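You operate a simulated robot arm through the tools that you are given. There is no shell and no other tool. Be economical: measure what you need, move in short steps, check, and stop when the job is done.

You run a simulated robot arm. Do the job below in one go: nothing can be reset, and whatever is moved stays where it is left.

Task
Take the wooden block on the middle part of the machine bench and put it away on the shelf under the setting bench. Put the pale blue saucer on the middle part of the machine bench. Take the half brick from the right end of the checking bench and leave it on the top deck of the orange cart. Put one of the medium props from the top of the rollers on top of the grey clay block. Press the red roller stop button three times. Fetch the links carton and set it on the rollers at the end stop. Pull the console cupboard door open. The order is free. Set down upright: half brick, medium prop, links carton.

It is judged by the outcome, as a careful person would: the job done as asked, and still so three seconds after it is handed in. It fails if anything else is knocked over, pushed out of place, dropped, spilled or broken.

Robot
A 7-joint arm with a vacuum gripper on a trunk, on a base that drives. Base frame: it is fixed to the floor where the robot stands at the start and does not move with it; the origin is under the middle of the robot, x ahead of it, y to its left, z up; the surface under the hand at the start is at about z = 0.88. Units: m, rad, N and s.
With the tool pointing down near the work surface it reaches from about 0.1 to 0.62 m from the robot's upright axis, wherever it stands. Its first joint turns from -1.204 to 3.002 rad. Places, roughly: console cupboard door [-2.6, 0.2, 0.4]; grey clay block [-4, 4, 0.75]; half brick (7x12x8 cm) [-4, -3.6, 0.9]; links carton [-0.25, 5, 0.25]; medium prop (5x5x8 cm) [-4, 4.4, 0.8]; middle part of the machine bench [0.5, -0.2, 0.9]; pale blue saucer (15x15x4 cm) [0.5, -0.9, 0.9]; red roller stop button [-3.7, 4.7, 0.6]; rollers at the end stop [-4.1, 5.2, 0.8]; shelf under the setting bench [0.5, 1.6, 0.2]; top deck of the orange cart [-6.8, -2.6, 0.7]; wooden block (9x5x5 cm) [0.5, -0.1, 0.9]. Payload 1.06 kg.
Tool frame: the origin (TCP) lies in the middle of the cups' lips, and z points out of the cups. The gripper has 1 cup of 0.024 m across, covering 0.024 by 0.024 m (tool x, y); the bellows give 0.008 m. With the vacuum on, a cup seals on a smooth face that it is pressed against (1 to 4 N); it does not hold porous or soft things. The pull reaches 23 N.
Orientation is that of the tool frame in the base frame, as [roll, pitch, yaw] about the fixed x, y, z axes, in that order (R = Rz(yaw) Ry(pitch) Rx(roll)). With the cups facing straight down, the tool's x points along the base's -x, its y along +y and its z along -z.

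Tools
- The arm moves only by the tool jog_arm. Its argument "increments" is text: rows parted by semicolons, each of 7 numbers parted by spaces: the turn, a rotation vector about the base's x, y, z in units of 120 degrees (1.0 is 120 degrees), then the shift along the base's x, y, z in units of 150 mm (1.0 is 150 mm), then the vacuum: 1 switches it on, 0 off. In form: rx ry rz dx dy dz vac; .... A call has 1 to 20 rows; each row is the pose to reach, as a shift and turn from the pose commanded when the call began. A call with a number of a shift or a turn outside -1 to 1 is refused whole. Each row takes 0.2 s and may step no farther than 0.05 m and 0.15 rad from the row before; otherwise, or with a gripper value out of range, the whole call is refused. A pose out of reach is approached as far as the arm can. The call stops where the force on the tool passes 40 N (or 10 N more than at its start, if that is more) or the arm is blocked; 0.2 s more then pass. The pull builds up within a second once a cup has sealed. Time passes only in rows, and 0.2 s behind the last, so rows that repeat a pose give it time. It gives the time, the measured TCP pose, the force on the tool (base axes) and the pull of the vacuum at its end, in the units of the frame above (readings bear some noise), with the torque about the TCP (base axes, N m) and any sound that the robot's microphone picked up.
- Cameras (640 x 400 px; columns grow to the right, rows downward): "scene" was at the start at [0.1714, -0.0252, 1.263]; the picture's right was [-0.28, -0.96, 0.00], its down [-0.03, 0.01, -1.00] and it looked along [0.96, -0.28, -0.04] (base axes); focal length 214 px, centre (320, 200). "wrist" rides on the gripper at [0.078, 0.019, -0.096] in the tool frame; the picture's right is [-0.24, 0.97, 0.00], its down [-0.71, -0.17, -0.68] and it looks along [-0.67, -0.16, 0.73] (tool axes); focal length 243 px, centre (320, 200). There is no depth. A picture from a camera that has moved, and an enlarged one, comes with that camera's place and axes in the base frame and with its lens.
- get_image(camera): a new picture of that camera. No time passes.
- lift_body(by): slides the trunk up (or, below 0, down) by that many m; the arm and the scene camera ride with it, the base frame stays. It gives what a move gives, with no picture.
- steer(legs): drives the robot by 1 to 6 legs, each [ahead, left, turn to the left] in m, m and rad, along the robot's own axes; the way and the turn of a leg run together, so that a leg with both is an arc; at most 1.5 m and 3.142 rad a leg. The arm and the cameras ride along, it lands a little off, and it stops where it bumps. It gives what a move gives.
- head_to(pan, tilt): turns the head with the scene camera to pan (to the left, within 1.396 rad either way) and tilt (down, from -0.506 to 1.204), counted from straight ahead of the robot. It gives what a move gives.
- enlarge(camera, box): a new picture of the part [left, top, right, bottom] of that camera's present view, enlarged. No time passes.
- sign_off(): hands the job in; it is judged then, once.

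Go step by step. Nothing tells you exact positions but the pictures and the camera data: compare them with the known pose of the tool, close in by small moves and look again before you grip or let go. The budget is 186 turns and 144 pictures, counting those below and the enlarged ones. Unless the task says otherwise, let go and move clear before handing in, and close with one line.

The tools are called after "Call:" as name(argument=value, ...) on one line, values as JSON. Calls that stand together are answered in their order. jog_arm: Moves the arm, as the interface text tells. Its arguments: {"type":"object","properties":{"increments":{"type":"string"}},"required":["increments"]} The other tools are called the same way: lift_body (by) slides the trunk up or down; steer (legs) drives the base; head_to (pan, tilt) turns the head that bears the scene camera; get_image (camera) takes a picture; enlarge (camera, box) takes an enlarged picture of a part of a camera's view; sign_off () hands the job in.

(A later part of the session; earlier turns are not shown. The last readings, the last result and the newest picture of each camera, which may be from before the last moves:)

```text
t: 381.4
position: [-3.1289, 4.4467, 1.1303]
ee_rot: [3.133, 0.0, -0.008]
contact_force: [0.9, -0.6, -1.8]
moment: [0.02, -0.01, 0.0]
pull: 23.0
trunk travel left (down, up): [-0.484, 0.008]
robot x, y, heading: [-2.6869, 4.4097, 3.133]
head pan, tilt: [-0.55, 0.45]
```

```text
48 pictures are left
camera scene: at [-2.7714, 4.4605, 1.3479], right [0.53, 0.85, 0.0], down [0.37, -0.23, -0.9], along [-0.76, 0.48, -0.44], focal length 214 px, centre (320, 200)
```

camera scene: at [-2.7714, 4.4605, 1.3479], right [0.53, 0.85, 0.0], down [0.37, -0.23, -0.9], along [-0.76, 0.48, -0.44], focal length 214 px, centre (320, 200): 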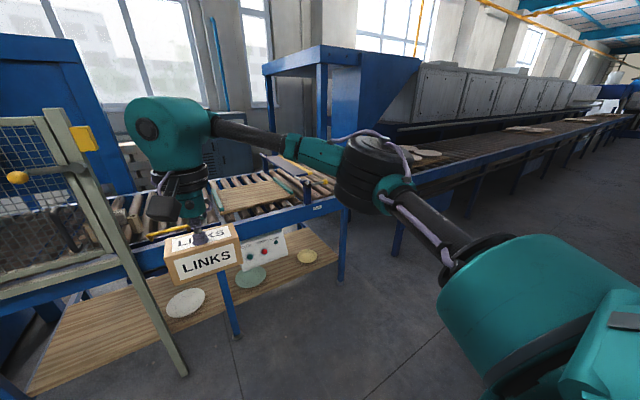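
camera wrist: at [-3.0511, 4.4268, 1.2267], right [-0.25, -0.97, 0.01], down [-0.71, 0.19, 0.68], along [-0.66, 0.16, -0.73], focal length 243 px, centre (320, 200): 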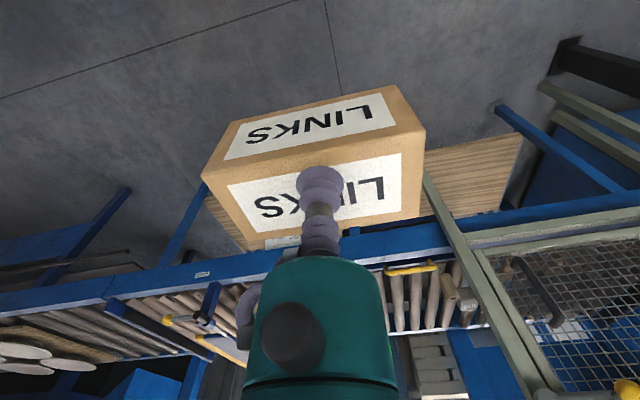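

I'll move right along the conveyor to see the end-stop area.

Call:
steer(legs=[[0.25, -0.6, 0.008]])

Call:
head_to(pan=0.1, tilt=0.6)

Call:
get_image(camera="scene")

Call:
get_image(camera="wrist")

```text
t: 384.2
position: [-3.2231, 4.6653, 1.1303]
ee_rot: [3.138, 0.001, -0.022]
contact_force: [0.6, 0.2, -2.4]
moment: [0.0, -0.03, 0.02]
pull: 23.5
trunk travel left (down, up): [-0.484, 0.008]
robot x, y, heading: [-2.7789, 4.6312, 3.128]
head pan, tilt: [-0.55, 0.45]
stopped in leg 1: the robot was blocked; the commanded pose is now the measured one
```

```text
t: 385.2
position: [-3.2222, 4.6624, 1.1325]
ee_rot: [3.139, 0.002, -0.024]
contact_force: [0.3, 0.7, -1.6]
moment: [0.02, 0.0, 0.01]
pull: 23.2
trunk travel left (down, up): [-0.484, 0.008]
robot x, y, heading: [-2.7786, 4.6329, 3.127]
head pan, tilt: [0.099, 0.6]
```

```text
47 pictures are left
camera scene: at [-2.8725, 4.6157, 1.3345], right [-0.08, 1.0, 0.01], down [0.56, 0.05, -0.83], along [-0.82, -0.07, -0.56], focal length 214 px, centre (320, 200)
```

scene: 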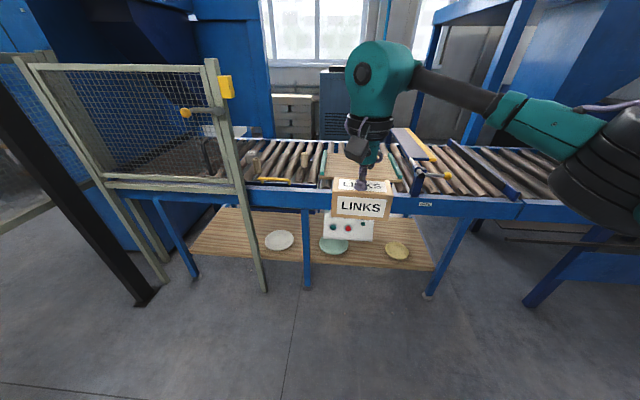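

```text
46 pictures are left
camera wrist: at [-3.1438, 4.6423, 1.2271], right [-0.26, -0.97, 0.0], down [-0.7, 0.19, 0.69], along [-0.66, 0.17, -0.73], focal length 243 px, centre (320, 200)
```

wrist: 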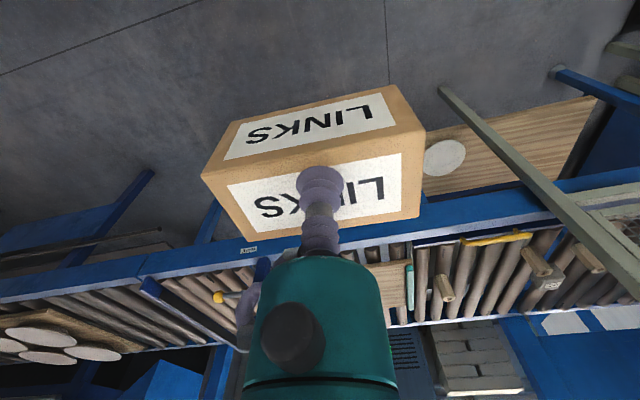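

The base was blocked on the right. I'll look to the right to see what is there.

Call:
head_to(pan=-1.39, tilt=0.7)

Call:
get_image(camera="scene")

```text
t: 386.8
position: [-3.2209, 4.6627, 1.1317]
ee_rot: [3.141, 0.001, -0.021]
contact_force: [-0.3, -0.1, -2.0]
moment: [-0.02, -0.01, 0.01]
pull: 22.9
trunk travel left (down, up): [-0.484, 0.008]
robot x, y, heading: [-2.7758, 4.634, 3.127]
head pan, tilt: [-1.389, 0.7]
```

```text
45 pictures are left
camera scene: at [-2.799, 4.7068, 1.3263], right [0.99, 0.17, 0.0], down [0.11, -0.63, -0.77], along [-0.13, 0.76, -0.64], focal length 214 px, centre (320, 200)
```

scene: 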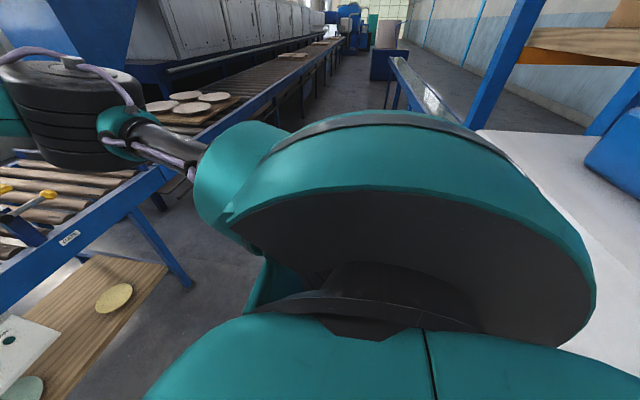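

The shoulder touched the tower's side. I'll ease left, go forward, then right along the conveyor.

Call:
steer(legs=[[0, 0.06, 0], [0.55, 0, 0.012], [0, -0.55, 0]])

Call:
head_to(pan=-0.25, tilt=0.75)

Call:
get_image(camera="scene")

Call:
get_image(camera="wrist")

```text
t: 395.8
position: [-3.7867, 5.1637, 1.1295]
ee_rot: [3.132, 0.0, -0.015]
contact_force: [-0.3, 0.7, -2.2]
moment: [-0.05, -0.04, 0.01]
pull: 23.1
trunk travel left (down, up): [-0.484, 0.008]
robot x, y, heading: [-3.3373, 5.1273, 3.135]
head pan, tilt: [-1.389, 0.7]
```

```text
t: 397.1
position: [-3.7858, 5.1645, 1.129]
ee_rot: [3.13, -0.002, -0.015]
contact_force: [0.5, 0.4, -1.7]
moment: [-0.05, -0.01, 0.01]
pull: 23.0
trunk travel left (down, up): [-0.484, 0.008]
robot x, y, heading: [-3.3382, 5.1285, 3.132]
head pan, tilt: [-0.25, 0.75]
```

```text
44 pictures are left
camera scene: at [-3.4297, 5.1503, 1.3214], right [0.26, 0.97, 0.0], down [0.66, -0.17, -0.73], along [-0.71, 0.19, -0.68], focal length 214 px, centre (320, 200)
```

scene: 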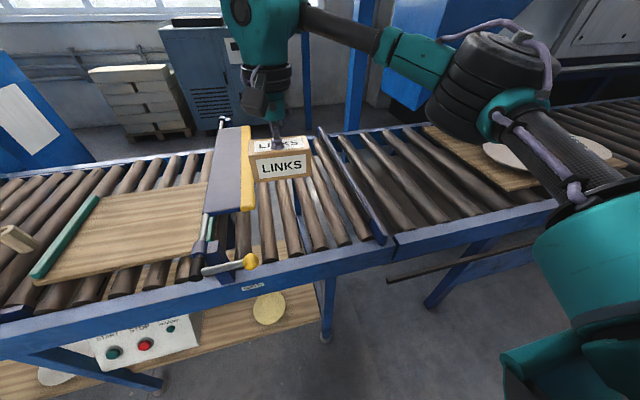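

```text
43 pictures are left
camera wrist: at [-3.7087, 5.1454, 1.2261], right [-0.25, -0.97, 0.01], down [-0.71, 0.19, 0.68], along [-0.66, 0.16, -0.73], focal length 243 px, centre (320, 200)
```

wrist: 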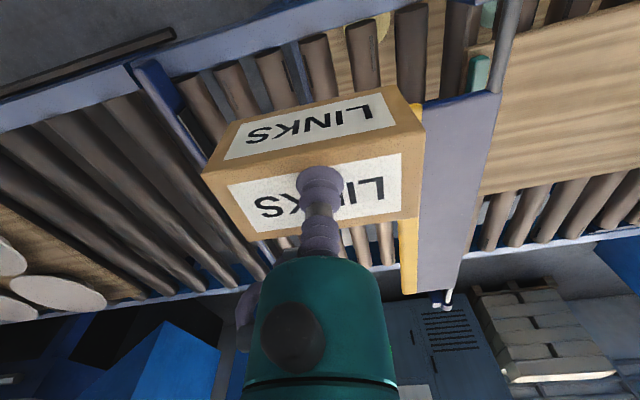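

Now I see the end stop (blue bar at y≈5.41) and the gate plate left of it. The carton goes on the rollers at about (-4.05, 5.32). Positioning the base and arm.

Call:
steer(legs=[[0.13, -0.157, 0.006]])

Call:
jog_arm(increments="0 0 0 -0.3 0 0 1;0 0 0 -0.6 0 0 1;0 0 0 -0.85 0 -0.1 1;0 0 0 -0.85 0 -0.3 1;0 0 0 -0.85 0 -0.3 1")

Call:
lift_body(by=-0.13)

Call:
get_image(camera="scene")

Call:
get_image(camera="wrist")

```text
t: 399.1
position: [-3.9123, 5.3197, 1.1292]
ee_rot: [3.13, -0.002, -0.014]
contact_force: [0.5, 0.2, -1.8]
moment: [-0.02, -0.05, -0.01]
pull: 22.8
trunk travel left (down, up): [-0.484, 0.008]
robot x, y, heading: [-3.4635, 5.2862, 3.137]
head pan, tilt: [-0.25, 0.75]
```

```text
t: 400.3
position: [-4.0329, 5.3207, 1.0824]
ee_rot: [3.133, 0.0, -0.012]
contact_force: [0.5, 0.4, -2.2]
moment: [0.01, 0.0, 0.01]
pull: 22.7
out of reach, approached as far as the arm can: row 3, 4, 5
trunk travel left (down, up): [-0.484, 0.008]
robot x, y, heading: [-3.4649, 5.2836, 3.127]
head pan, tilt: [-0.25, 0.75]
```

```text
t: 401.9
position: [-4.0345, 5.3205, 0.9534]
ee_rot: [3.13, 0.002, -0.014]
contact_force: [-0.1, 1.4, -2.4]
moment: [0.02, -0.01, 0.03]
pull: 23.3
trunk travel left (down, up): [-0.354, 0.138]
robot x, y, heading: [-3.467, 5.2853, 3.142]
head pan, tilt: [-0.25, 0.75]
```

```text
42 pictures are left
camera scene: at [-3.6339, 5.306, 1.176], right [0.25, 0.97, 0.0], down [0.66, -0.17, -0.73], along [-0.71, 0.18, -0.68], focal length 214 px, centre (320, 200)
```

scene: 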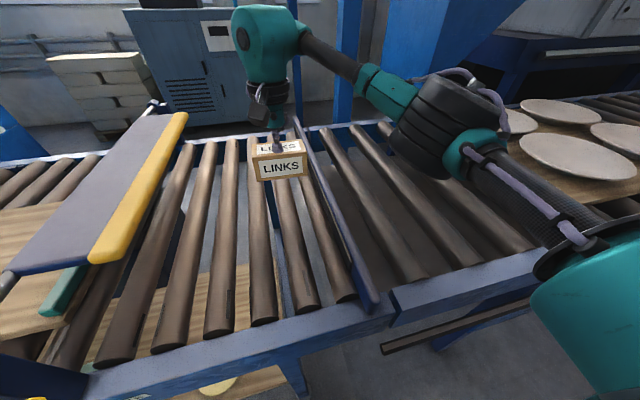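

```text
41 pictures are left
camera wrist: at [-3.9558, 5.3013, 1.0499], right [-0.25, -0.97, 0.01], down [-0.71, 0.19, 0.68], along [-0.66, 0.16, -0.73], focal length 243 px, centre (320, 200)
```

wrist: 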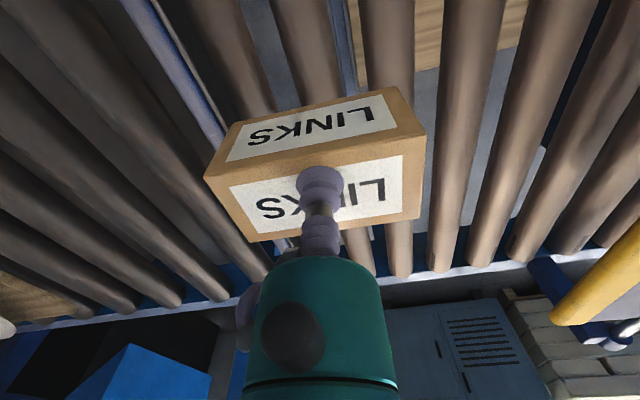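

Carton is beside the stop bar. I'll shift 2 cm toward it and lower.

Call:
jog_arm(increments="0 0 0 0.05 0.07 0 1;0 0 0 0.05 0.13 0 1;0 0 0 0.05 0.13 0 1")

Call:
lift_body(by=-0.085)

Call:
get_image(camera="scene")

```text
t: 402.7
position: [-4.027, 5.3402, 0.9535]
ee_rot: [3.132, -0.003, -0.014]
contact_force: [0.5, 0.2, -2.8]
moment: [-0.05, 0.0, -0.04]
pull: 22.6
trunk travel left (down, up): [-0.354, 0.138]
robot x, y, heading: [-3.4654, 5.2845, 3.136]
head pan, tilt: [-0.25, 0.75]
```

```text
t: 403.9
position: [-4.0259, 5.3399, 0.8674]
ee_rot: [3.133, 0.0, -0.014]
contact_force: [-0.7, 0.0, -1.8]
moment: [-0.02, -0.04, -0.05]
pull: 22.9
trunk travel left (down, up): [-0.269, 0.223]
robot x, y, heading: [-3.4611, 5.2828, 3.136]
head pan, tilt: [-0.25, 0.75]
```

```text
40 pictures are left
camera scene: at [-3.6525, 5.3061, 1.0927], right [0.25, 0.97, 0.0], down [0.66, -0.17, -0.73], along [-0.71, 0.19, -0.68], focal length 214 px, centre (320, 200)
```

scene: 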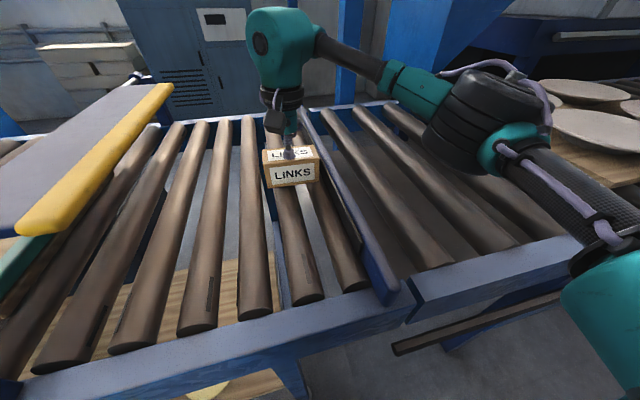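

Close to the bar. Lowering in small steps.

Call:
jog_arm(increments="0 0 0 0 0 -0.03 1;0 0 0 0 0 -0.06 1;0 0 0 0 0 -0.08 1;0 0 0 0 0 -0.1 1;0 0 0 0 0 -0.12 1;0 0 0 0 0 -0.12 1")

```text
t: 405.3
position: [-4.0259, 5.3388, 0.8519]
ee_rot: [3.131, 0.002, -0.013]
contact_force: [-4.8, -6.6, 22.1]
moment: [0.25, 0.01, 0.05]
pull: 23.1
trunk travel left (down, up): [-0.269, 0.223]
robot x, y, heading: [-3.4649, 5.2819, 3.136]
head pan, tilt: [-0.25, 0.75]
```

Contact. Check the picture before releasing.

Call:
enlarge(camera="scene", box=[220, 100, 420, 225])

```text
3.20 times, centred on (320, 162) of scene
camera zoom: at [-3.6515, 5.3053, 1.093], right [0.25, 0.97, 0.0], down [0.66, -0.17, -0.73], along [-0.71, 0.19, -0.68], focal length 686 px, centre (320, 320)
```

zoom: 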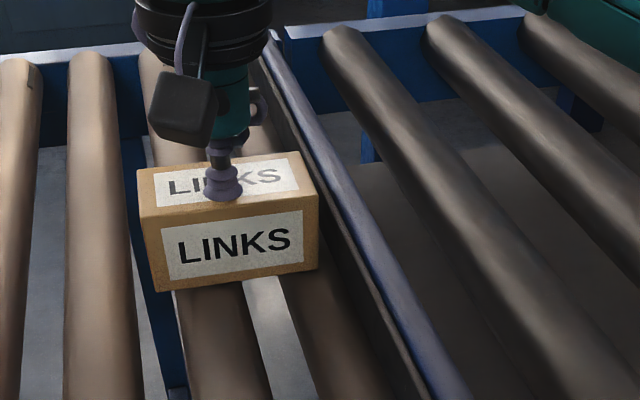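

It rests across two rollers right beside the stop. Release and rise.

Call:
jog_arm(increments="0 0 0 0 0 0.015 1;0 0 0 0 0 0.02 0;0 0 0 0 0 0.02 0;0 0 0 0 0 0.02 0;0 0 0 0 0 0.03 0;0 0 0 0 0 0.06 0;0 0 0 0 0 0.15 0;0 0 0 0 0 0.4 0;0 0 0 0 0 0.7 0;0 0 0 0 0 1 0")

Call:
get_image(camera="scene")

```text
t: 407.5
position: [-4.0235, 5.3401, 1.0024]
ee_rot: [3.133, -0.002, -0.014]
contact_force: [-0.2, 0.2, -0.6]
moment: [0.0, 0.04, 0.0]
pull: 0.0
trunk travel left (down, up): [-0.269, 0.223]
robot x, y, heading: [-3.4642, 5.2817, 3.137]
head pan, tilt: [-0.25, 0.75]
```

```text
38 pictures are left
camera scene: at [-3.6522, 5.306, 1.0928], right [0.25, 0.97, 0.0], down [0.66, -0.17, -0.73], along [-0.71, 0.19, -0.68], focal length 214 px, centre (320, 200)
```

scene: 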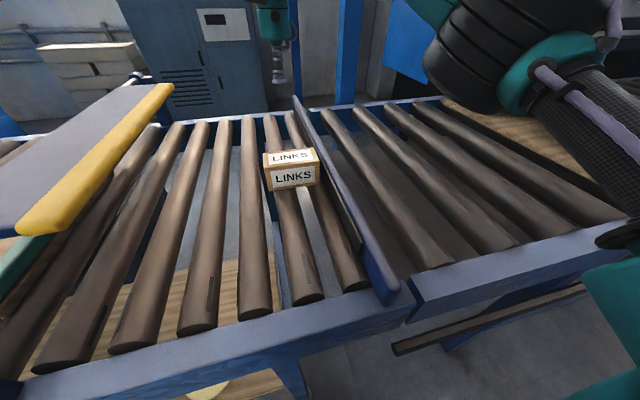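

Carton placed. Now raise, back off a little and move left to the props and clay block.

Call:
lift_body(by=0.15)

Call:
jog_arm(increments="0 0 0 0.3 0 0 0;0 0 0 0.6 0 0 0;0 0 0 0.9 0 0 0;0 0 0 0.9 0 0 0")

Call:
steer(legs=[[-0.15, 0.1, 0], [0, 0.6, 0.005]])

Call:
head_to(pan=0.45, tilt=0.7)

Call:
get_image(camera="scene")

```text
t: 409.2
position: [-4.0257, 5.3402, 1.1502]
ee_rot: [3.13, -0.001, -0.014]
contact_force: [-0.3, 0.2, 0.2]
moment: [0.02, -0.01, 0.01]
pull: 0.0
trunk travel left (down, up): [-0.419, 0.073]
robot x, y, heading: [-3.4673, 5.2866, 3.134]
head pan, tilt: [-0.25, 0.75]
```

```text
t: 410.2
position: [-3.8897, 5.3417, 1.15]
ee_rot: [3.132, -0.003, -0.015]
contact_force: [0.3, -0.6, -0.3]
moment: [-0.01, 0.0, 0.01]
pull: 0.0
trunk travel left (down, up): [-0.419, 0.073]
robot x, y, heading: [-3.4671, 5.2836, 3.135]
head pan, tilt: [-0.25, 0.75]
```

```text
t: 417.1
position: [-3.7498, 4.6468, 1.1502]
ee_rot: [3.13, 0.0, -0.031]
contact_force: [0.7, 0.5, 0.5]
moment: [0.02, 0.03, 0.01]
pull: 0.1
trunk travel left (down, up): [-0.419, 0.073]
robot x, y, heading: [-3.3231, 4.5821, 3.117]
head pan, tilt: [-0.25, 0.75]
```

```text
t: 418.2
position: [-3.7501, 4.6474, 1.1493]
ee_rot: [3.13, -0.003, -0.03]
contact_force: [0.7, -0.1, 0.2]
moment: [0.0, 0.0, -0.01]
pull: 0.2
trunk travel left (down, up): [-0.419, 0.073]
robot x, y, heading: [-3.3257, 4.5815, 3.115]
head pan, tilt: [0.45, 0.7]
```

```text
37 pictures are left
camera scene: at [-3.4674, 4.5506, 1.2524], right [-0.41, 0.91, 0.0], down [0.59, 0.27, -0.76], along [-0.7, -0.32, -0.64], focal length 214 px, centre (320, 200)
```

scene: 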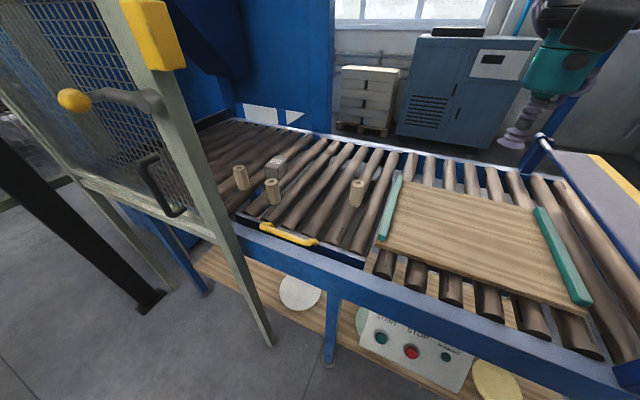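

I see three props and the grey clay block. Enlarging.

Call:
enlarge(camera="scene", box=[210, 135, 390, 248])

```text
3.54 times, centred on (300, 192) of scene
camera zoom: at [-3.4674, 4.5506, 1.2524], right [-0.41, 0.91, 0.0], down [0.59, 0.27, -0.76], along [-0.7, -0.32, -0.64], focal length 759 px, centre (391, 230)
```

zoom: 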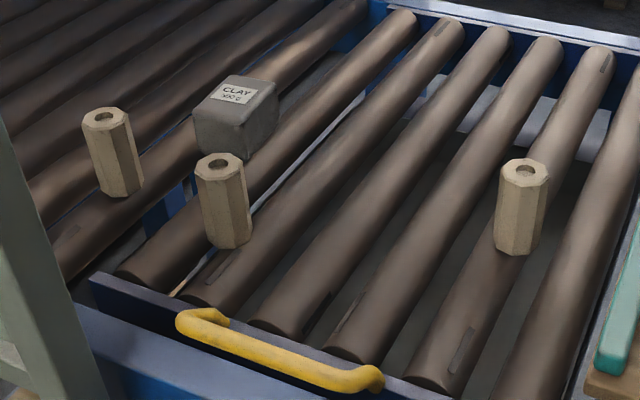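

Props have a centre hole; the right one (top ≈ (-3.98, 4.44)) is easiest. Clay block top ≈ (-4.02, 4.125). I'll drive to a spot that reaches both.

Call:
steer(legs=[[0.155, 0.18, 0.025]])

Call:
get_image(camera="wrist")

```text
t: 420.4
position: [-3.9038, 4.4524, 1.151]
ee_rot: [3.131, -0.001, -0.003]
contact_force: [1.5, -0.8, -0.1]
moment: [-0.03, -0.01, 0.0]
pull: 0.0
trunk travel left (down, up): [-0.419, 0.073]
robot x, y, heading: [-3.4759, 4.4056, -3.131]
head pan, tilt: [0.45, 0.7]
```

```text
35 pictures are left
camera wrist: at [-3.8257, 4.4347, 1.247], right [-0.24, -0.97, 0.01], down [-0.71, 0.18, 0.68], along [-0.66, 0.16, -0.73], focal length 243 px, centre (320, 200)
```

wrist: 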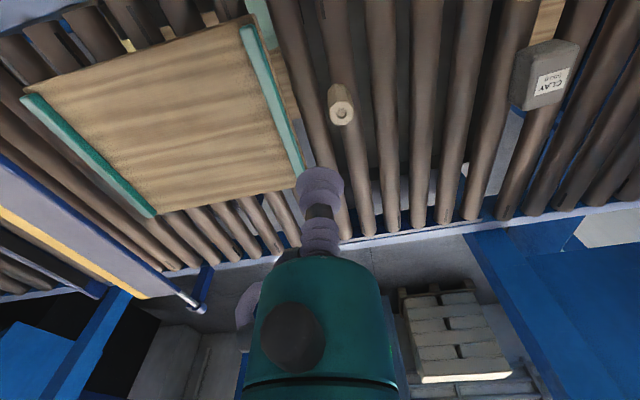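

Prop centre confirmed at (-3.983, 4.437). Moving above and lowering to get a precise fix on the hole.

Call:
jog_arm(increments="0 0 0 -0.26 -0.05 -0.1 0;0 0 0 -0.53 -0.1 -0.2 0;0 0 0 -0.53 -0.1 -0.5 0;0 0 0 -0.53 -0.1 -0.8 0;0 0 0 -0.53 -0.1 -1 0;0 0 0 -0.53 -0.1 -1 0")

Call:
enlarge(camera="wrist", box=[230, 40, 410, 220])

```text
t: 421.8
position: [-3.9814, 4.4385, 1.0015]
ee_rot: [3.13, -0.001, -0.006]
contact_force: [0.7, 1.9, 1.5]
moment: [0.0, -0.03, -0.01]
pull: 0.0
trunk travel left (down, up): [-0.419, 0.073]
robot x, y, heading: [-3.4797, 4.4015, -3.137]
head pan, tilt: [0.45, 0.7]
```

```text
2.22 times, centred on (320, 130) of wrist
camera zoom: at [-3.9032, 4.42, 1.0988], right [-0.24, -0.97, 0.01], down [-0.71, 0.18, 0.68], along [-0.66, 0.16, -0.73], focal length 539 px, centre (320, 356)
```

zoom: 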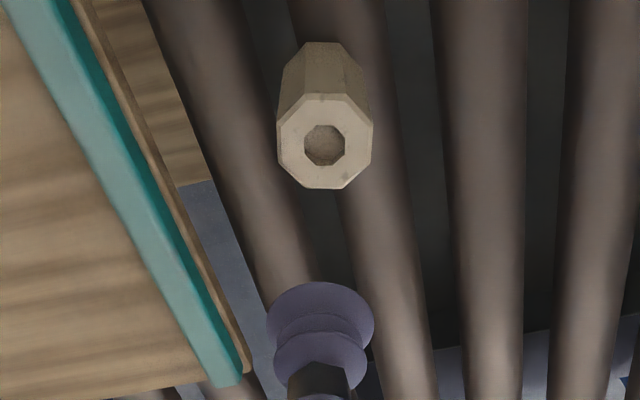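

The recess is shallow, nearly cup-sized, so I need accurate centring. Lower to ~3 cm above and compare again.

Call:
jog_arm(increments="0 0 0 -0.01 -0.01 -0.25 0;0 0 0 -0.01 -0.01 -0.5 0;0 0 0 -0.01 -0.01 -0.58 0;0 0 0 -0.01 -0.01 -0.58 0")

Call:
enlarge(camera="wrist", box=[260, 100, 380, 220])

```text
t: 422.8
position: [-3.9826, 4.4365, 0.9158]
ee_rot: [3.131, 0.001, -0.003]
contact_force: [0.1, 0.4, -0.3]
moment: [-0.02, 0.01, -0.02]
pull: 0.1
trunk travel left (down, up): [-0.419, 0.073]
robot x, y, heading: [-3.4792, 4.3963, -3.134]
head pan, tilt: [0.45, 0.7]
```

```text
3.33 times, centred on (320, 160) of wrist
camera zoom: at [-3.9058, 4.418, 1.0116], right [-0.24, -0.97, 0.01], down [-0.71, 0.18, 0.68], along [-0.66, 0.16, -0.73], focal length 809 px, centre (320, 333)
```

zoom: 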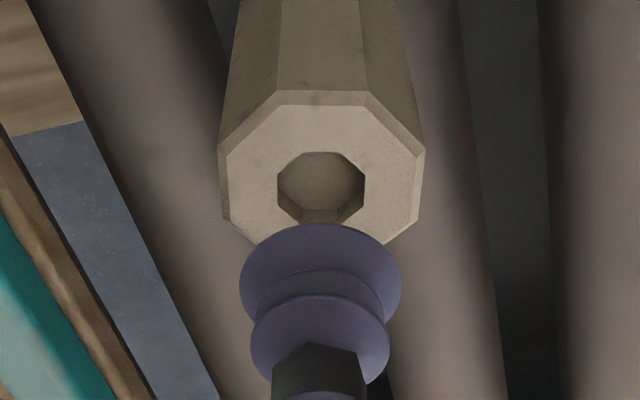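

Laterally aligned; slight forward correction. Lower to ~1 cm above and check once more.

Call:
jog_arm(increments="0 0 0 -0.017 0 -0.08 0;0 0 0 -0.017 0 -0.15 0;0 0 0 -0.017 0 -0.15 0")

Call:
enlarge(camera="wrist", box=[270, 120, 370, 220])

```text
t: 423.6
position: [-3.9878, 4.4366, 0.8912]
ee_rot: [3.131, -0.003, -0.003]
contact_force: [-0.9, -0.2, -0.4]
moment: [0.0, 0.0, 0.02]
pull: 0.1
trunk travel left (down, up): [-0.419, 0.073]
robot x, y, heading: [-3.4805, 4.4016, -3.141]
head pan, tilt: [0.45, 0.7]
```

```text
4.00 times, centred on (320, 170) of wrist
camera zoom: at [-3.9099, 4.4178, 0.9882], right [-0.24, -0.97, 0.01], down [-0.71, 0.18, 0.68], along [-0.66, 0.16, -0.73], focal length 970 px, centre (320, 320)
```

zoom: 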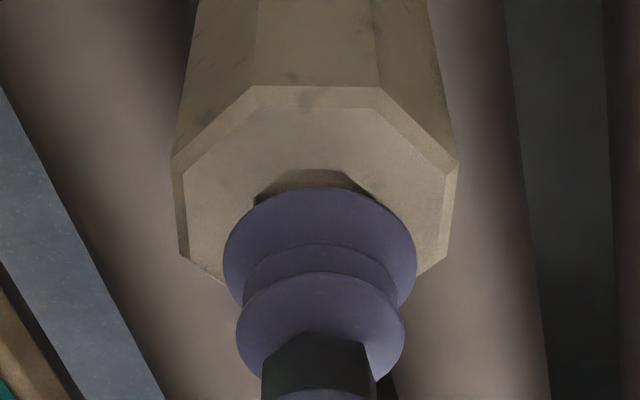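

The cup is concentric with the recess (recess ≈17 mm, cup 24 mm). Descending with vacuum on.

Call:
jog_arm(increments="0 0 0 0 0 -0.02 1;0 0 0 0 0 -0.04 1;0 0 0 0 0 -0.06 1;0 0 0 0 0 -0.075 1;0 0 0 0 0 -0.09 1;0 0 0 0 0 -0.09 1;0 0 0 0 0 -0.09 1;0 0 0 0 0 -0.09 1")

```text
t: 425.4
position: [-3.9866, 4.435, 0.8779]
ee_rot: [3.132, 0.003, -0.003]
contact_force: [-2.8, 2.3, 17.2]
moment: [0.07, -0.03, 0.03]
pull: 23.0
trunk travel left (down, up): [-0.419, 0.073]
robot x, y, heading: [-3.4787, 4.4027, -3.134]
head pan, tilt: [0.45, 0.7]
```

Sealed. Lift and check the clay block with the wrist camera.

Call:
jog_arm(increments="0 0 0 0 0 0.04 1;0 0 0 0 0 0.15 1;0 0 0 0 0 0.35 1;0 0 0 0 0 0.6 1;0 0 0 0 0 0.85 1;0 0 0 0 0 1 1;0 0 0 0 0 1 1")

Call:
jog_arm(increments="0 0 0 0 -0.3 0.1 1;0 0 0 0 -0.6 0.15 1;0 0 0 0 -0.9 0.15 1;0 0 0 0 -1 0.15 1;0 0 0 0 -1 0.15 1")

Call:
get_image(camera="wrist")

Call:
get_image(camera="scene")

```text
t: 427.0
position: [-3.9863, 4.4356, 1.029]
ee_rot: [3.131, -0.002, -0.004]
contact_force: [-0.4, 0.4, -0.9]
moment: [0.02, -0.02, 0.02]
pull: 23.1
trunk travel left (down, up): [-0.419, 0.073]
robot x, y, heading: [-3.4799, 4.3999, -3.136]
head pan, tilt: [0.45, 0.7]
```

```text
t: 428.2
position: [-3.9879, 4.2868, 1.0518]
ee_rot: [3.132, -0.003, -0.005]
contact_force: [0.0, 0.6, -1.6]
moment: [-0.01, 0.02, 0.0]
pull: 22.8
trunk travel left (down, up): [-0.419, 0.073]
robot x, y, heading: [-3.4814, 4.4022, -3.135]
head pan, tilt: [0.45, 0.7]
```

```text
31 pictures are left
camera wrist: at [-3.9098, 4.2678, 1.1484], right [-0.24, -0.97, 0.01], down [-0.71, 0.18, 0.68], along [-0.66, 0.16, -0.73], focal length 243 px, centre (320, 200)
```

wrist: 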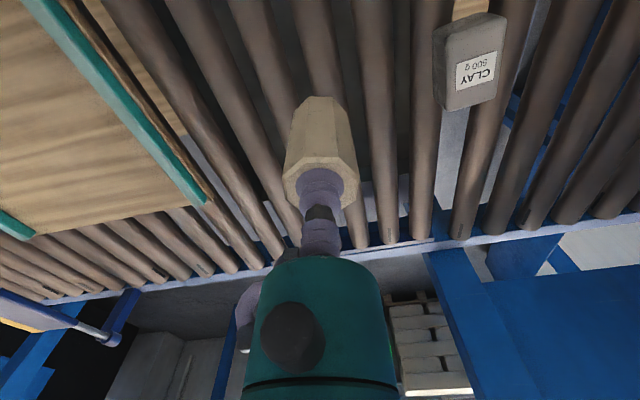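

```text
30 pictures are left
camera scene: at [-3.6187, 4.3636, 1.2523], right [-0.44, 0.9, 0.0], down [0.58, 0.28, -0.76], along [-0.69, -0.34, -0.64], focal length 214 px, centre (320, 200)
```

scene: 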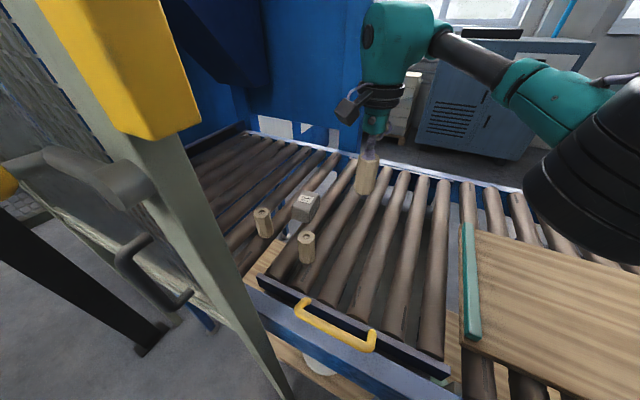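

I'll enlarge the clay block for a precise position.

Call:
enlarge(camera="scene", box=[240, 160, 400, 260])

Call:
enlarge(camera="wrist", box=[400, 0, 560, 130])

```text
4.00 times, centred on (320, 210) of scene
camera zoom: at [-3.6187, 4.3636, 1.2523], right [-0.44, 0.9, 0.0], down [0.58, 0.28, -0.76], along [-0.69, -0.34, -0.64], focal length 858 px, centre (320, 160)
```

zoom: 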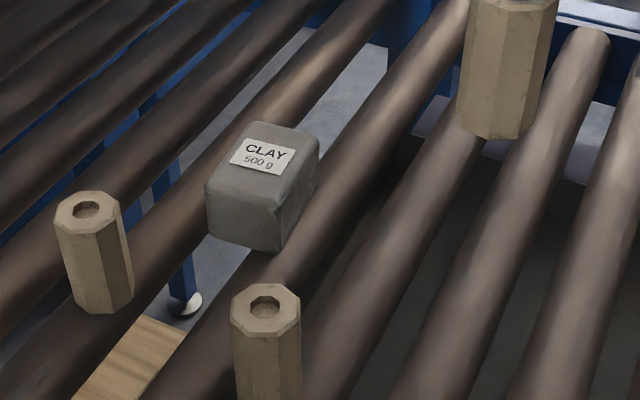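

```text
3.08 times, centred on (480, 65) of wrist
camera zoom: at [-3.9098, 4.2678, 1.1484], right [-0.24, -0.97, 0.01], down [-0.71, 0.18, 0.68], along [-0.66, 0.16, -0.73], focal length 746 px, centre (-172, 615)
```

zoom: 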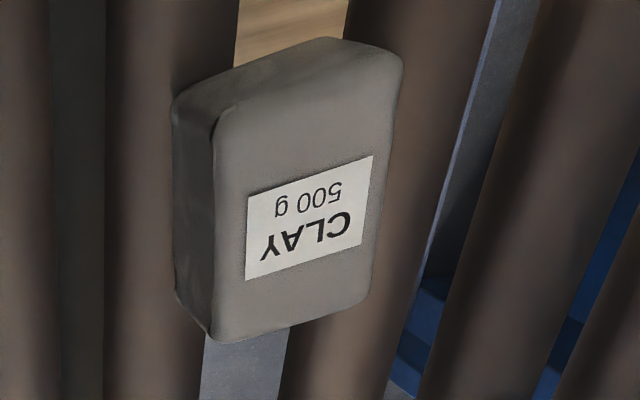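

Clay top triangulated at (-4.023, 4.119, 0.856). Moving the prop over it.

Call:
jog_arm(increments="0 0 0 -0.06 -0.3 0 1;0 0 0 -0.12 -0.6 0 1;0 0 0 -0.2 -0.85 0 1;0 0 0 -0.23 -0.98 0 1;0 0 0 -0.23 -0.98 0 1")

Call:
jog_arm(increments="0 0 0 0 -0.14 -0.1 1;0 0 0 0 -0.14 -0.2 1;0 0 0 0 -0.14 -0.2 1")

Call:
get_image(camera="scene")

```text
t: 429.4
position: [-3.9748, 4.2381, 1.0372]
ee_rot: [3.132, -0.001, -0.003]
contact_force: [-0.2, -0.3, -1.9]
moment: [-0.03, -0.03, 0.0]
pull: 22.5
out of reach, approached as far as the arm can: row 1, 2, 3, 4, 5
trunk travel left (down, up): [-0.419, 0.073]
robot x, y, heading: [-3.4815, 4.399, -3.139]
head pan, tilt: [0.45, 0.7]
```

```text
t: 430.2
position: [-3.9694, 4.2279, 1.0088]
ee_rot: [3.13, 0.0, -0.003]
contact_force: [-0.7, -0.1, -1.6]
moment: [-0.02, -0.01, 0.01]
pull: 23.2
out of reach, approached as far as the arm can: row 1, 2, 3
trunk travel left (down, up): [-0.419, 0.073]
robot x, y, heading: [-3.4776, 4.4031, -3.137]
head pan, tilt: [0.45, 0.7]
```

```text
27 pictures are left
camera scene: at [-3.6186, 4.3636, 1.2524], right [-0.44, 0.9, 0.0], down [0.58, 0.28, -0.76], along [-0.69, -0.34, -0.64], focal length 214 px, centre (320, 200)
```

scene: 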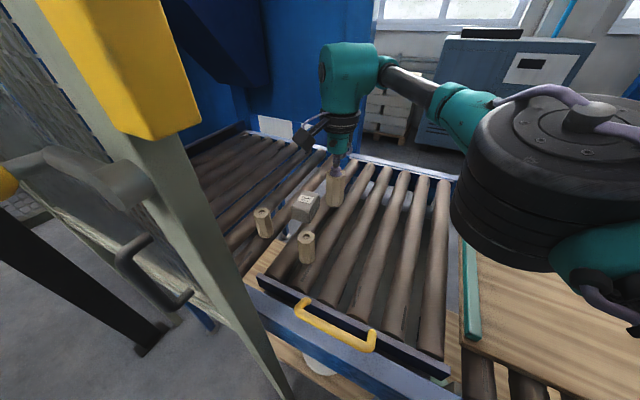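

The arm hits a limit reaching to the left. I'll recentre the arm, turn the base left ~0.46 rad, and extend straight.

Call:
jog_arm(increments="0 0 0 0.05 0.3 0.1 1;0 0 0 0.1 0.6 0.2 1;0 0 0 0.15 0.9 0.3 1;0 0 0 0.2 1 0.4 1;0 0 0 0.2 1 0.4 1")

Call:
steer(legs=[[0, 0, 0.45]])

Call:
head_to(pan=0.05, tilt=0.7)

Call:
get_image(camera="scene")

```text
t: 431.4
position: [-3.9379, 4.3794, 1.0695]
ee_rot: [3.131, -0.001, -0.003]
contact_force: [-0.2, 0.6, -2.4]
moment: [-0.02, -0.02, -0.02]
pull: 23.2
trunk travel left (down, up): [-0.419, 0.073]
robot x, y, heading: [-3.4817, 4.4036, -3.136]
head pan, tilt: [0.45, 0.7]
```

```text
t: 433.2
position: [-3.8806, 4.1765, 1.0698]
ee_rot: [3.131, -0.003, 0.455]
contact_force: [0.0, -0.6, -0.5]
moment: [-0.01, 0.0, 0.02]
pull: 23.2
trunk travel left (down, up): [-0.419, 0.073]
robot x, y, heading: [-3.4769, 4.4035, -2.683]
head pan, tilt: [0.45, 0.7]
```

```text
t: 434.0
position: [-3.881, 4.1767, 1.0693]
ee_rot: [3.131, -0.001, 0.453]
contact_force: [0.2, -0.2, -1.5]
moment: [-0.02, 0.01, 0.0]
pull: 22.5
trunk travel left (down, up): [-0.419, 0.073]
robot x, y, heading: [-3.4812, 4.3961, -2.683]
head pan, tilt: [0.051, 0.7]
```

```text
26 pictures are left
camera scene: at [-3.6095, 4.3304, 1.2523], right [-0.49, 0.87, 0.0], down [0.56, 0.32, -0.76], along [-0.67, -0.38, -0.64], focal length 214 px, centre (320, 200)
```

scene: 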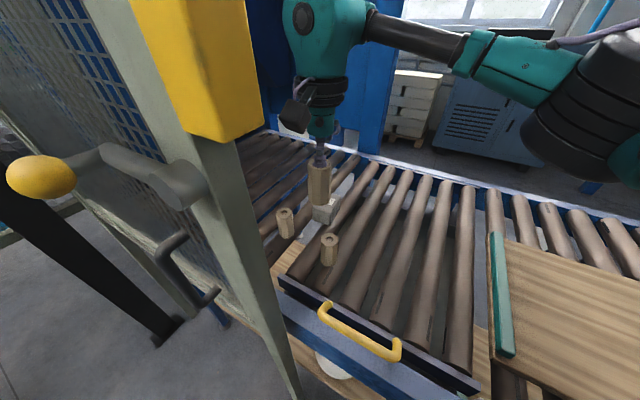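

Extending toward the clay block.

Call:
jog_arm(increments="0 0 0 -0.28 -0.115 -0.05 1;0 0 0 -0.56 -0.23 -0.1 1;0 0 0 -0.8 -0.33 -0.2 1;0 0 0 -0.947 -0.387 -0.3 1;0 0 0 -0.947 -0.387 -0.3 1")

Call:
enlarge(camera="scene", box=[240, 130, 400, 250])

Call:
get_image(camera="wrist")

```text
t: 435.2
position: [-4.0054, 4.1301, 1.0281]
ee_rot: [3.131, 0.003, 0.455]
contact_force: [-0.3, -0.3, -1.7]
moment: [0.0, -0.03, 0.01]
pull: 22.6
out of reach, approached as far as the arm can: row 4, 5
trunk travel left (down, up): [-0.419, 0.073]
robot x, y, heading: [-3.4795, 4.3974, -2.675]
head pan, tilt: [0.051, 0.7]
```

```text
3.33 times, centred on (320, 190) of scene
camera zoom: at [-3.6093, 4.3303, 1.2524], right [-0.49, 0.87, 0.0], down [0.56, 0.32, -0.76], along [-0.67, -0.38, -0.64], focal length 715 px, centre (320, 233)
```

zoom: 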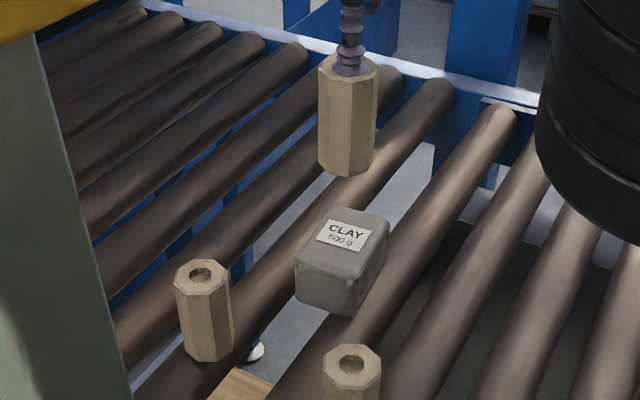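

```text
24 pictures are left
camera wrist: at [-3.9276, 4.1484, 1.124], right [0.22, -0.98, 0.01], down [-0.71, -0.15, 0.68], along [-0.67, -0.16, -0.73], focal length 243 px, centre (320, 200)
```

wrist: 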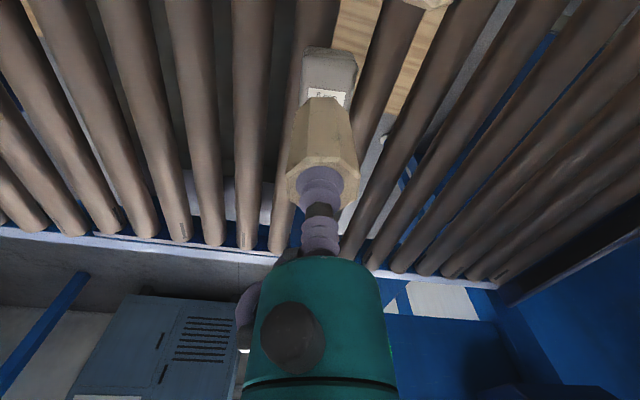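

2 cm short; I'll nudge the base ahead 2 cm and verify.

Call:
steer(legs=[[0.02, 0, 0]])

Call:
lift_body(by=-0.07)

Call:
enlarge(camera="scene", box=[240, 100, 400, 220])

```text
t: 436.0
position: [-4.0207, 4.1134, 1.0263]
ee_rot: [3.132, 0.0, 0.461]
contact_force: [0.1, 0.0, -1.9]
moment: [0.03, 0.0, -0.02]
pull: 23.0
trunk travel left (down, up): [-0.419, 0.073]
robot x, y, heading: [-3.4965, 4.3865, -2.675]
head pan, tilt: [0.051, 0.7]
```

```text
t: 437.1
position: [-4.0192, 4.1114, 0.9585]
ee_rot: [3.131, 0.001, 0.463]
contact_force: [0.3, 0.7, -2.3]
moment: [0.04, -0.03, -0.02]
pull: 22.9
trunk travel left (down, up): [-0.349, 0.143]
robot x, y, heading: [-3.4923, 4.3883, -2.671]
head pan, tilt: [0.051, 0.7]
```

```text
3.33 times, centred on (320, 160) of scene
camera zoom: at [-3.6461, 4.3041, 1.175], right [-0.5, 0.87, 0.0], down [0.56, 0.32, -0.76], along [-0.66, -0.38, -0.65], focal length 715 px, centre (320, 333)
```

zoom: 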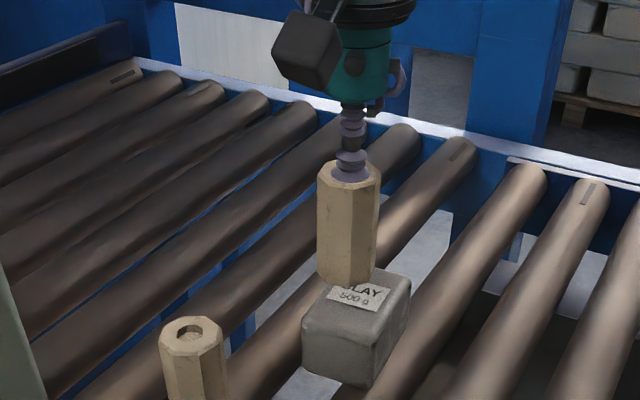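

Slightly low in y; adjust 7 mm and lower slowly.

Call:
jog_arm(increments="0 0 0 -0.01 0.045 0 1;0 0 0 -0.01 0.045 -0.06 1;0 0 0 -0.01 0.045 -0.12 1;0 0 0 -0.01 0.045 -0.14 1;0 0 0 -0.01 0.045 -0.16 1;0 0 0 -0.01 0.045 -0.18 1;0 0 0 -0.01 0.045 -0.18 1")

Call:
enlarge(camera="scene", box=[240, 100, 400, 220])

```text
t: 438.7
position: [-4.0197, 4.1177, 0.9314]
ee_rot: [3.13, 0.005, 0.463]
contact_force: [-1.2, -0.6, 17.5]
moment: [0.11, -0.01, -0.03]
pull: 23.2
trunk travel left (down, up): [-0.349, 0.143]
robot x, y, heading: [-3.4937, 4.3852, -2.67]
head pan, tilt: [0.051, 0.7]
```

```text
3.33 times, centred on (320, 160) of scene
camera zoom: at [-3.6456, 4.3037, 1.1755], right [-0.5, 0.87, 0.0], down [0.56, 0.32, -0.77], along [-0.66, -0.38, -0.64], focal length 715 px, centre (320, 333)
```

zoom: 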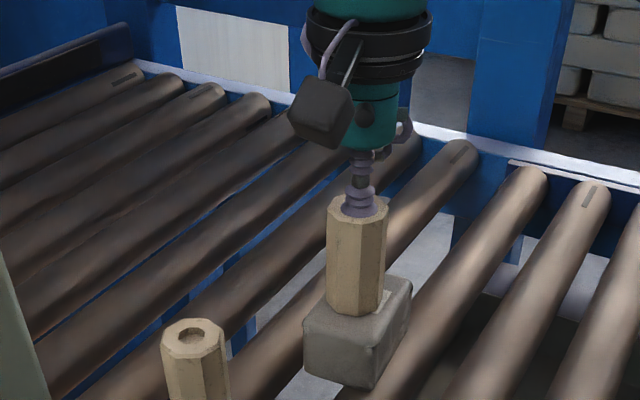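

Prop stands well on the clay block. Relieve the force, release and rise straight up.

Call:
jog_arm(increments="0 0 0 0 0 0.01 1;0 0 0 0 0 0.015 0;0 0 0 0 0 0.015 0;0 0 0 0 0 0.015 0;0 0 0 0 0 0.015 0;0 0 0 0 0 0.03 0;0 0 0 0 0 0.06 0;0 0 0 0 0 0.15 0;0 0 0 0 0 0.4 0;0 0 0 0 0 0.65 0;0 0 0 0 0 0.65 0")

Call:
get_image(camera="scene")

```text
t: 441.1
position: [-4.0192, 4.1161, 1.0317]
ee_rot: [3.131, 0.002, 0.465]
contact_force: [0.3, -0.3, -0.8]
moment: [-0.02, 0.04, 0.04]
pull: 0.1
trunk travel left (down, up): [-0.349, 0.143]
robot x, y, heading: [-3.4888, 4.383, -2.667]
head pan, tilt: [0.051, 0.7]
```

```text
21 pictures are left
camera scene: at [-3.6458, 4.3025, 1.1755], right [-0.5, 0.86, 0.0], down [0.56, 0.32, -0.77], along [-0.66, -0.38, -0.64], focal length 214 px, centre (320, 200)
```

scene: 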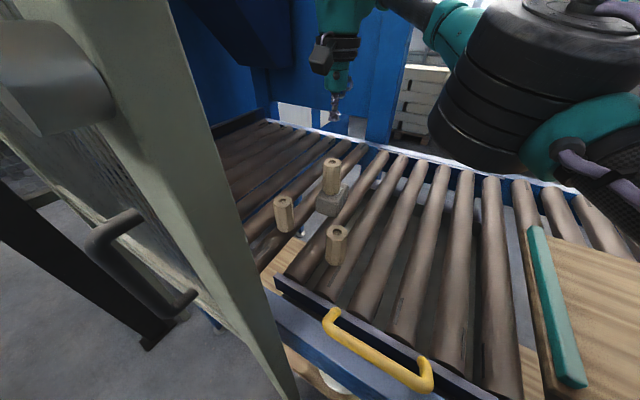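

Prop is on the clay. Now the stop button at about (-3.726, 4.696, 0.581). I'll retract, square up, back off and lower.

Call:
jog_arm(increments="0 0 0 0.1 0.05 0.2 0;0 0 0 0.35 0.15 0.3 0;0 0 0 0.6 0.25 0.3 0;0 0 0 0.8 0.35 0.3 0;0 0 0 0.8 0.35 0.3 0")

Call:
steer(legs=[[0, 0, -0.475], [-0.5, 0, 0]])

Call:
lift_body(by=-0.345)

Call:
head_to(pan=-0.3, tilt=0.3)

Call:
get_image(camera="scene")

```text
t: 442.3
position: [-3.8995, 4.1698, 1.0694]
ee_rot: [3.13, 0.003, 0.465]
contact_force: [0.3, -0.1, -0.3]
moment: [-0.01, -0.02, -0.01]
pull: 0.2
trunk travel left (down, up): [-0.349, 0.143]
robot x, y, heading: [-3.493, 4.3836, -2.668]
head pan, tilt: [0.051, 0.7]
```

```text
t: 446.6
position: [-3.4562, 4.3805, 1.0692]
ee_rot: [3.131, 0.002, -0.02]
contact_force: [0.6, 0.7, -0.3]
moment: [0.04, 0.01, -0.01]
pull: 0.0
trunk travel left (down, up): [-0.349, 0.143]
robot x, y, heading: [-2.9959, 4.3822, 3.133]
head pan, tilt: [0.051, 0.7]
```

```text
t: 450.0
position: [-3.4572, 4.3798, 0.7236]
ee_rot: [3.131, 0.002, -0.019]
contact_force: [0.2, -1.1, 0.8]
moment: [-0.02, 0.02, 0.01]
pull: 0.0
trunk travel left (down, up): [-0.004, 0.488]
robot x, y, heading: [-2.9942, 4.3814, 3.132]
head pan, tilt: [0.051, 0.7]
```

```text
t: 450.9
position: [-3.456, 4.38, 0.7242]
ee_rot: [3.131, 0.0, -0.02]
contact_force: [-0.8, -0.7, -0.1]
moment: [-0.01, 0.01, -0.02]
pull: 0.0
trunk travel left (down, up): [-0.004, 0.488]
robot x, y, heading: [-2.9951, 4.3832, 3.133]
head pan, tilt: [-0.3, 0.3]
```

```text
20 pictures are left
camera scene: at [-3.2729, 4.4127, 0.8604], right [0.31, 0.95, 0.0], down [0.28, -0.09, -0.96], along [-0.91, 0.29, -0.3], focal length 214 px, centre (320, 200)
```

scene: 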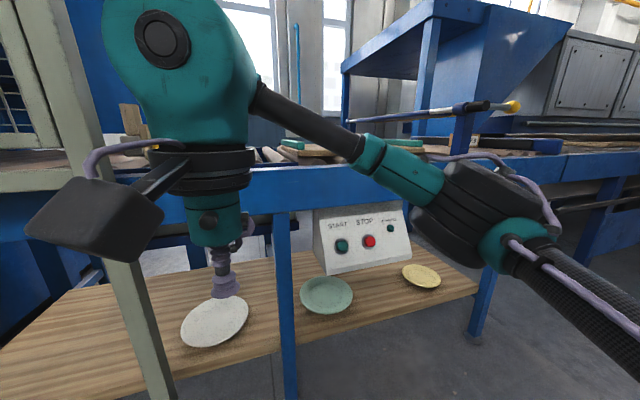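

Button confirmed at (-3.725, 4.698, 0.581). Turning the tool horizontal here.

Call:
jog_arm(increments="0 0.0625 0 -0.05 0 -0.05 0;0 0.125 0 -0.1 0 -0.1 0;0 0.1875 0 -0.2 0 -0.2 0;0 0.25 0 -0.3 0 -0.3 0;0 0.3125 0 -0.4 0 -0.4 0;0 0.375 0 -0.5 0 -0.5 0;0 0.4375 0 -0.6 0 -0.6 0;0 0.5 0 -0.7 0 -0.7 0;0 0.5625 0 -0.8 0 -0.8 0;0 0.625 0 -0.9 0 -0.9 0;0 0.6875 0 -0.95 0 -0.95 0;0 0.75 0 -0.95 0 -0.95 0;0 0.75 0 -0.95 0 -0.95 0")

Call:
steer(legs=[[0.03, -0.31, 0.008]])

Call:
get_image(camera="scene")

Call:
get_image(camera="wrist")

```text
t: 453.7
position: [-3.5986, 4.3795, 0.5811]
ee_rot: [1.425, 1.551, -1.705]
contact_force: [0.4, 0.6, 0.3]
moment: [0.03, 0.0, 0.02]
pull: 0.2
trunk travel left (down, up): [-0.004, 0.488]
robot x, y, heading: [-2.9933, 4.3788, 3.133]
head pan, tilt: [-0.3, 0.3]
```

```text
t: 456.9
position: [-3.627, 4.6757, 0.5816]
ee_rot: [1.524, 1.552, -1.6]
contact_force: [0.0, 0.2, 0.0]
moment: [-0.04, 0.0, -0.02]
pull: 0.1
trunk travel left (down, up): [-0.004, 0.488]
robot x, y, heading: [-3.0274, 4.6844, 3.138]
head pan, tilt: [-0.3, 0.3]
```

```text
19 pictures are left
camera scene: at [-3.3007, 4.7123, 0.8605], right [0.3, 0.95, 0.0], down [0.28, -0.09, -0.96], along [-0.91, 0.29, -0.3], focal length 214 px, centre (320, 200)
```

scene: 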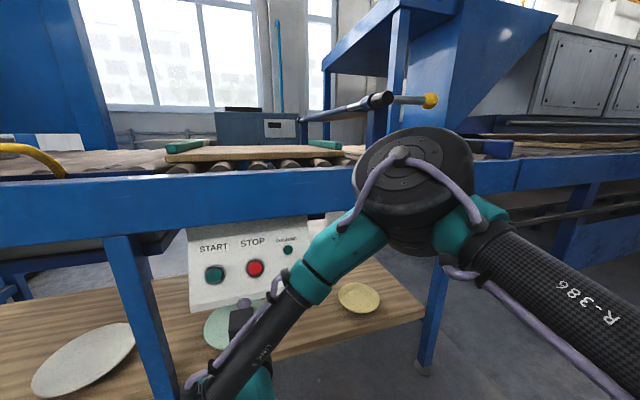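

```text
18 pictures are left
camera wrist: at [-3.5308, 4.6576, 0.5039], right [0.02, -0.97, 0.25], down [0.68, 0.2, 0.7], along [-0.73, 0.16, 0.66], focal length 243 px, centre (320, 200)
```

wrist: 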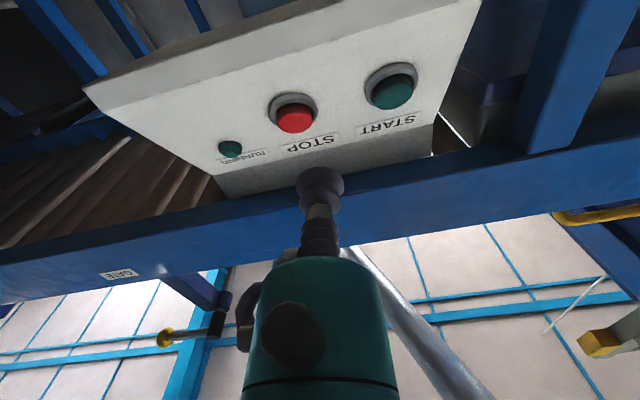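

Button triangulated at (-3.723, 4.697, 0.580). I'll align and advance slowly to the first contact.

Call:
jog_arm(increments="0 0 0 0 0.14 -0.01 0;0 0 0 -0.2 0.14 -0.01 0;0 0 0 -0.4 0.14 -0.01 0;0 0 0 -0.5 0.14 -0.01 0;0 0 0 -0.54 0.14 -0.01 0;0 0 0 -0.54 0.14 -0.01 0")

Call:
get_image(camera="wrist")

```text
t: 458.3
position: [-3.7075, 4.6968, 0.5824]
ee_rot: [1.533, 1.553, -1.588]
contact_force: [0.9, 0.1, -0.7]
moment: [0.01, 0.02, 0.02]
pull: 0.1
trunk travel left (down, up): [-0.004, 0.488]
robot x, y, heading: [-3.026, 4.6811, 3.137]
head pan, tilt: [-0.3, 0.3]
```

```text
17 pictures are left
camera wrist: at [-3.6118, 4.6779, 0.5044], right [0.02, -0.97, 0.25], down [0.68, 0.2, 0.7], along [-0.73, 0.16, 0.66], focal length 243 px, centre (320, 200)
```

wrist: 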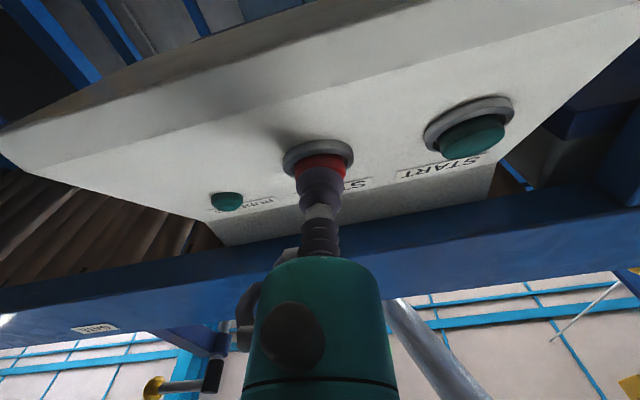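

The cup is right in front of the red button. First press: advance in small steps.

Call:
jog_arm(increments="0 0 0 -0.04 0 0 0;0 0 0 -0.07 0 0 0;0 0 0 -0.1 0 0 0;0 0 0 -0.13 0 0 0;0 0 0 -0.13 0 0 0")

```text
t: 459.5
position: [-3.7264, 4.6953, 0.5805]
ee_rot: [1.506, 1.551, -1.619]
contact_force: [6.3, -1.5, 1.7]
moment: [-0.05, -0.05, -0.05]
pull: 0.1
trunk travel left (down, up): [-0.004, 0.488]
robot x, y, heading: [-3.0241, 4.6847, 3.141]
head pan, tilt: [-0.3, 0.3]
heard: click
```

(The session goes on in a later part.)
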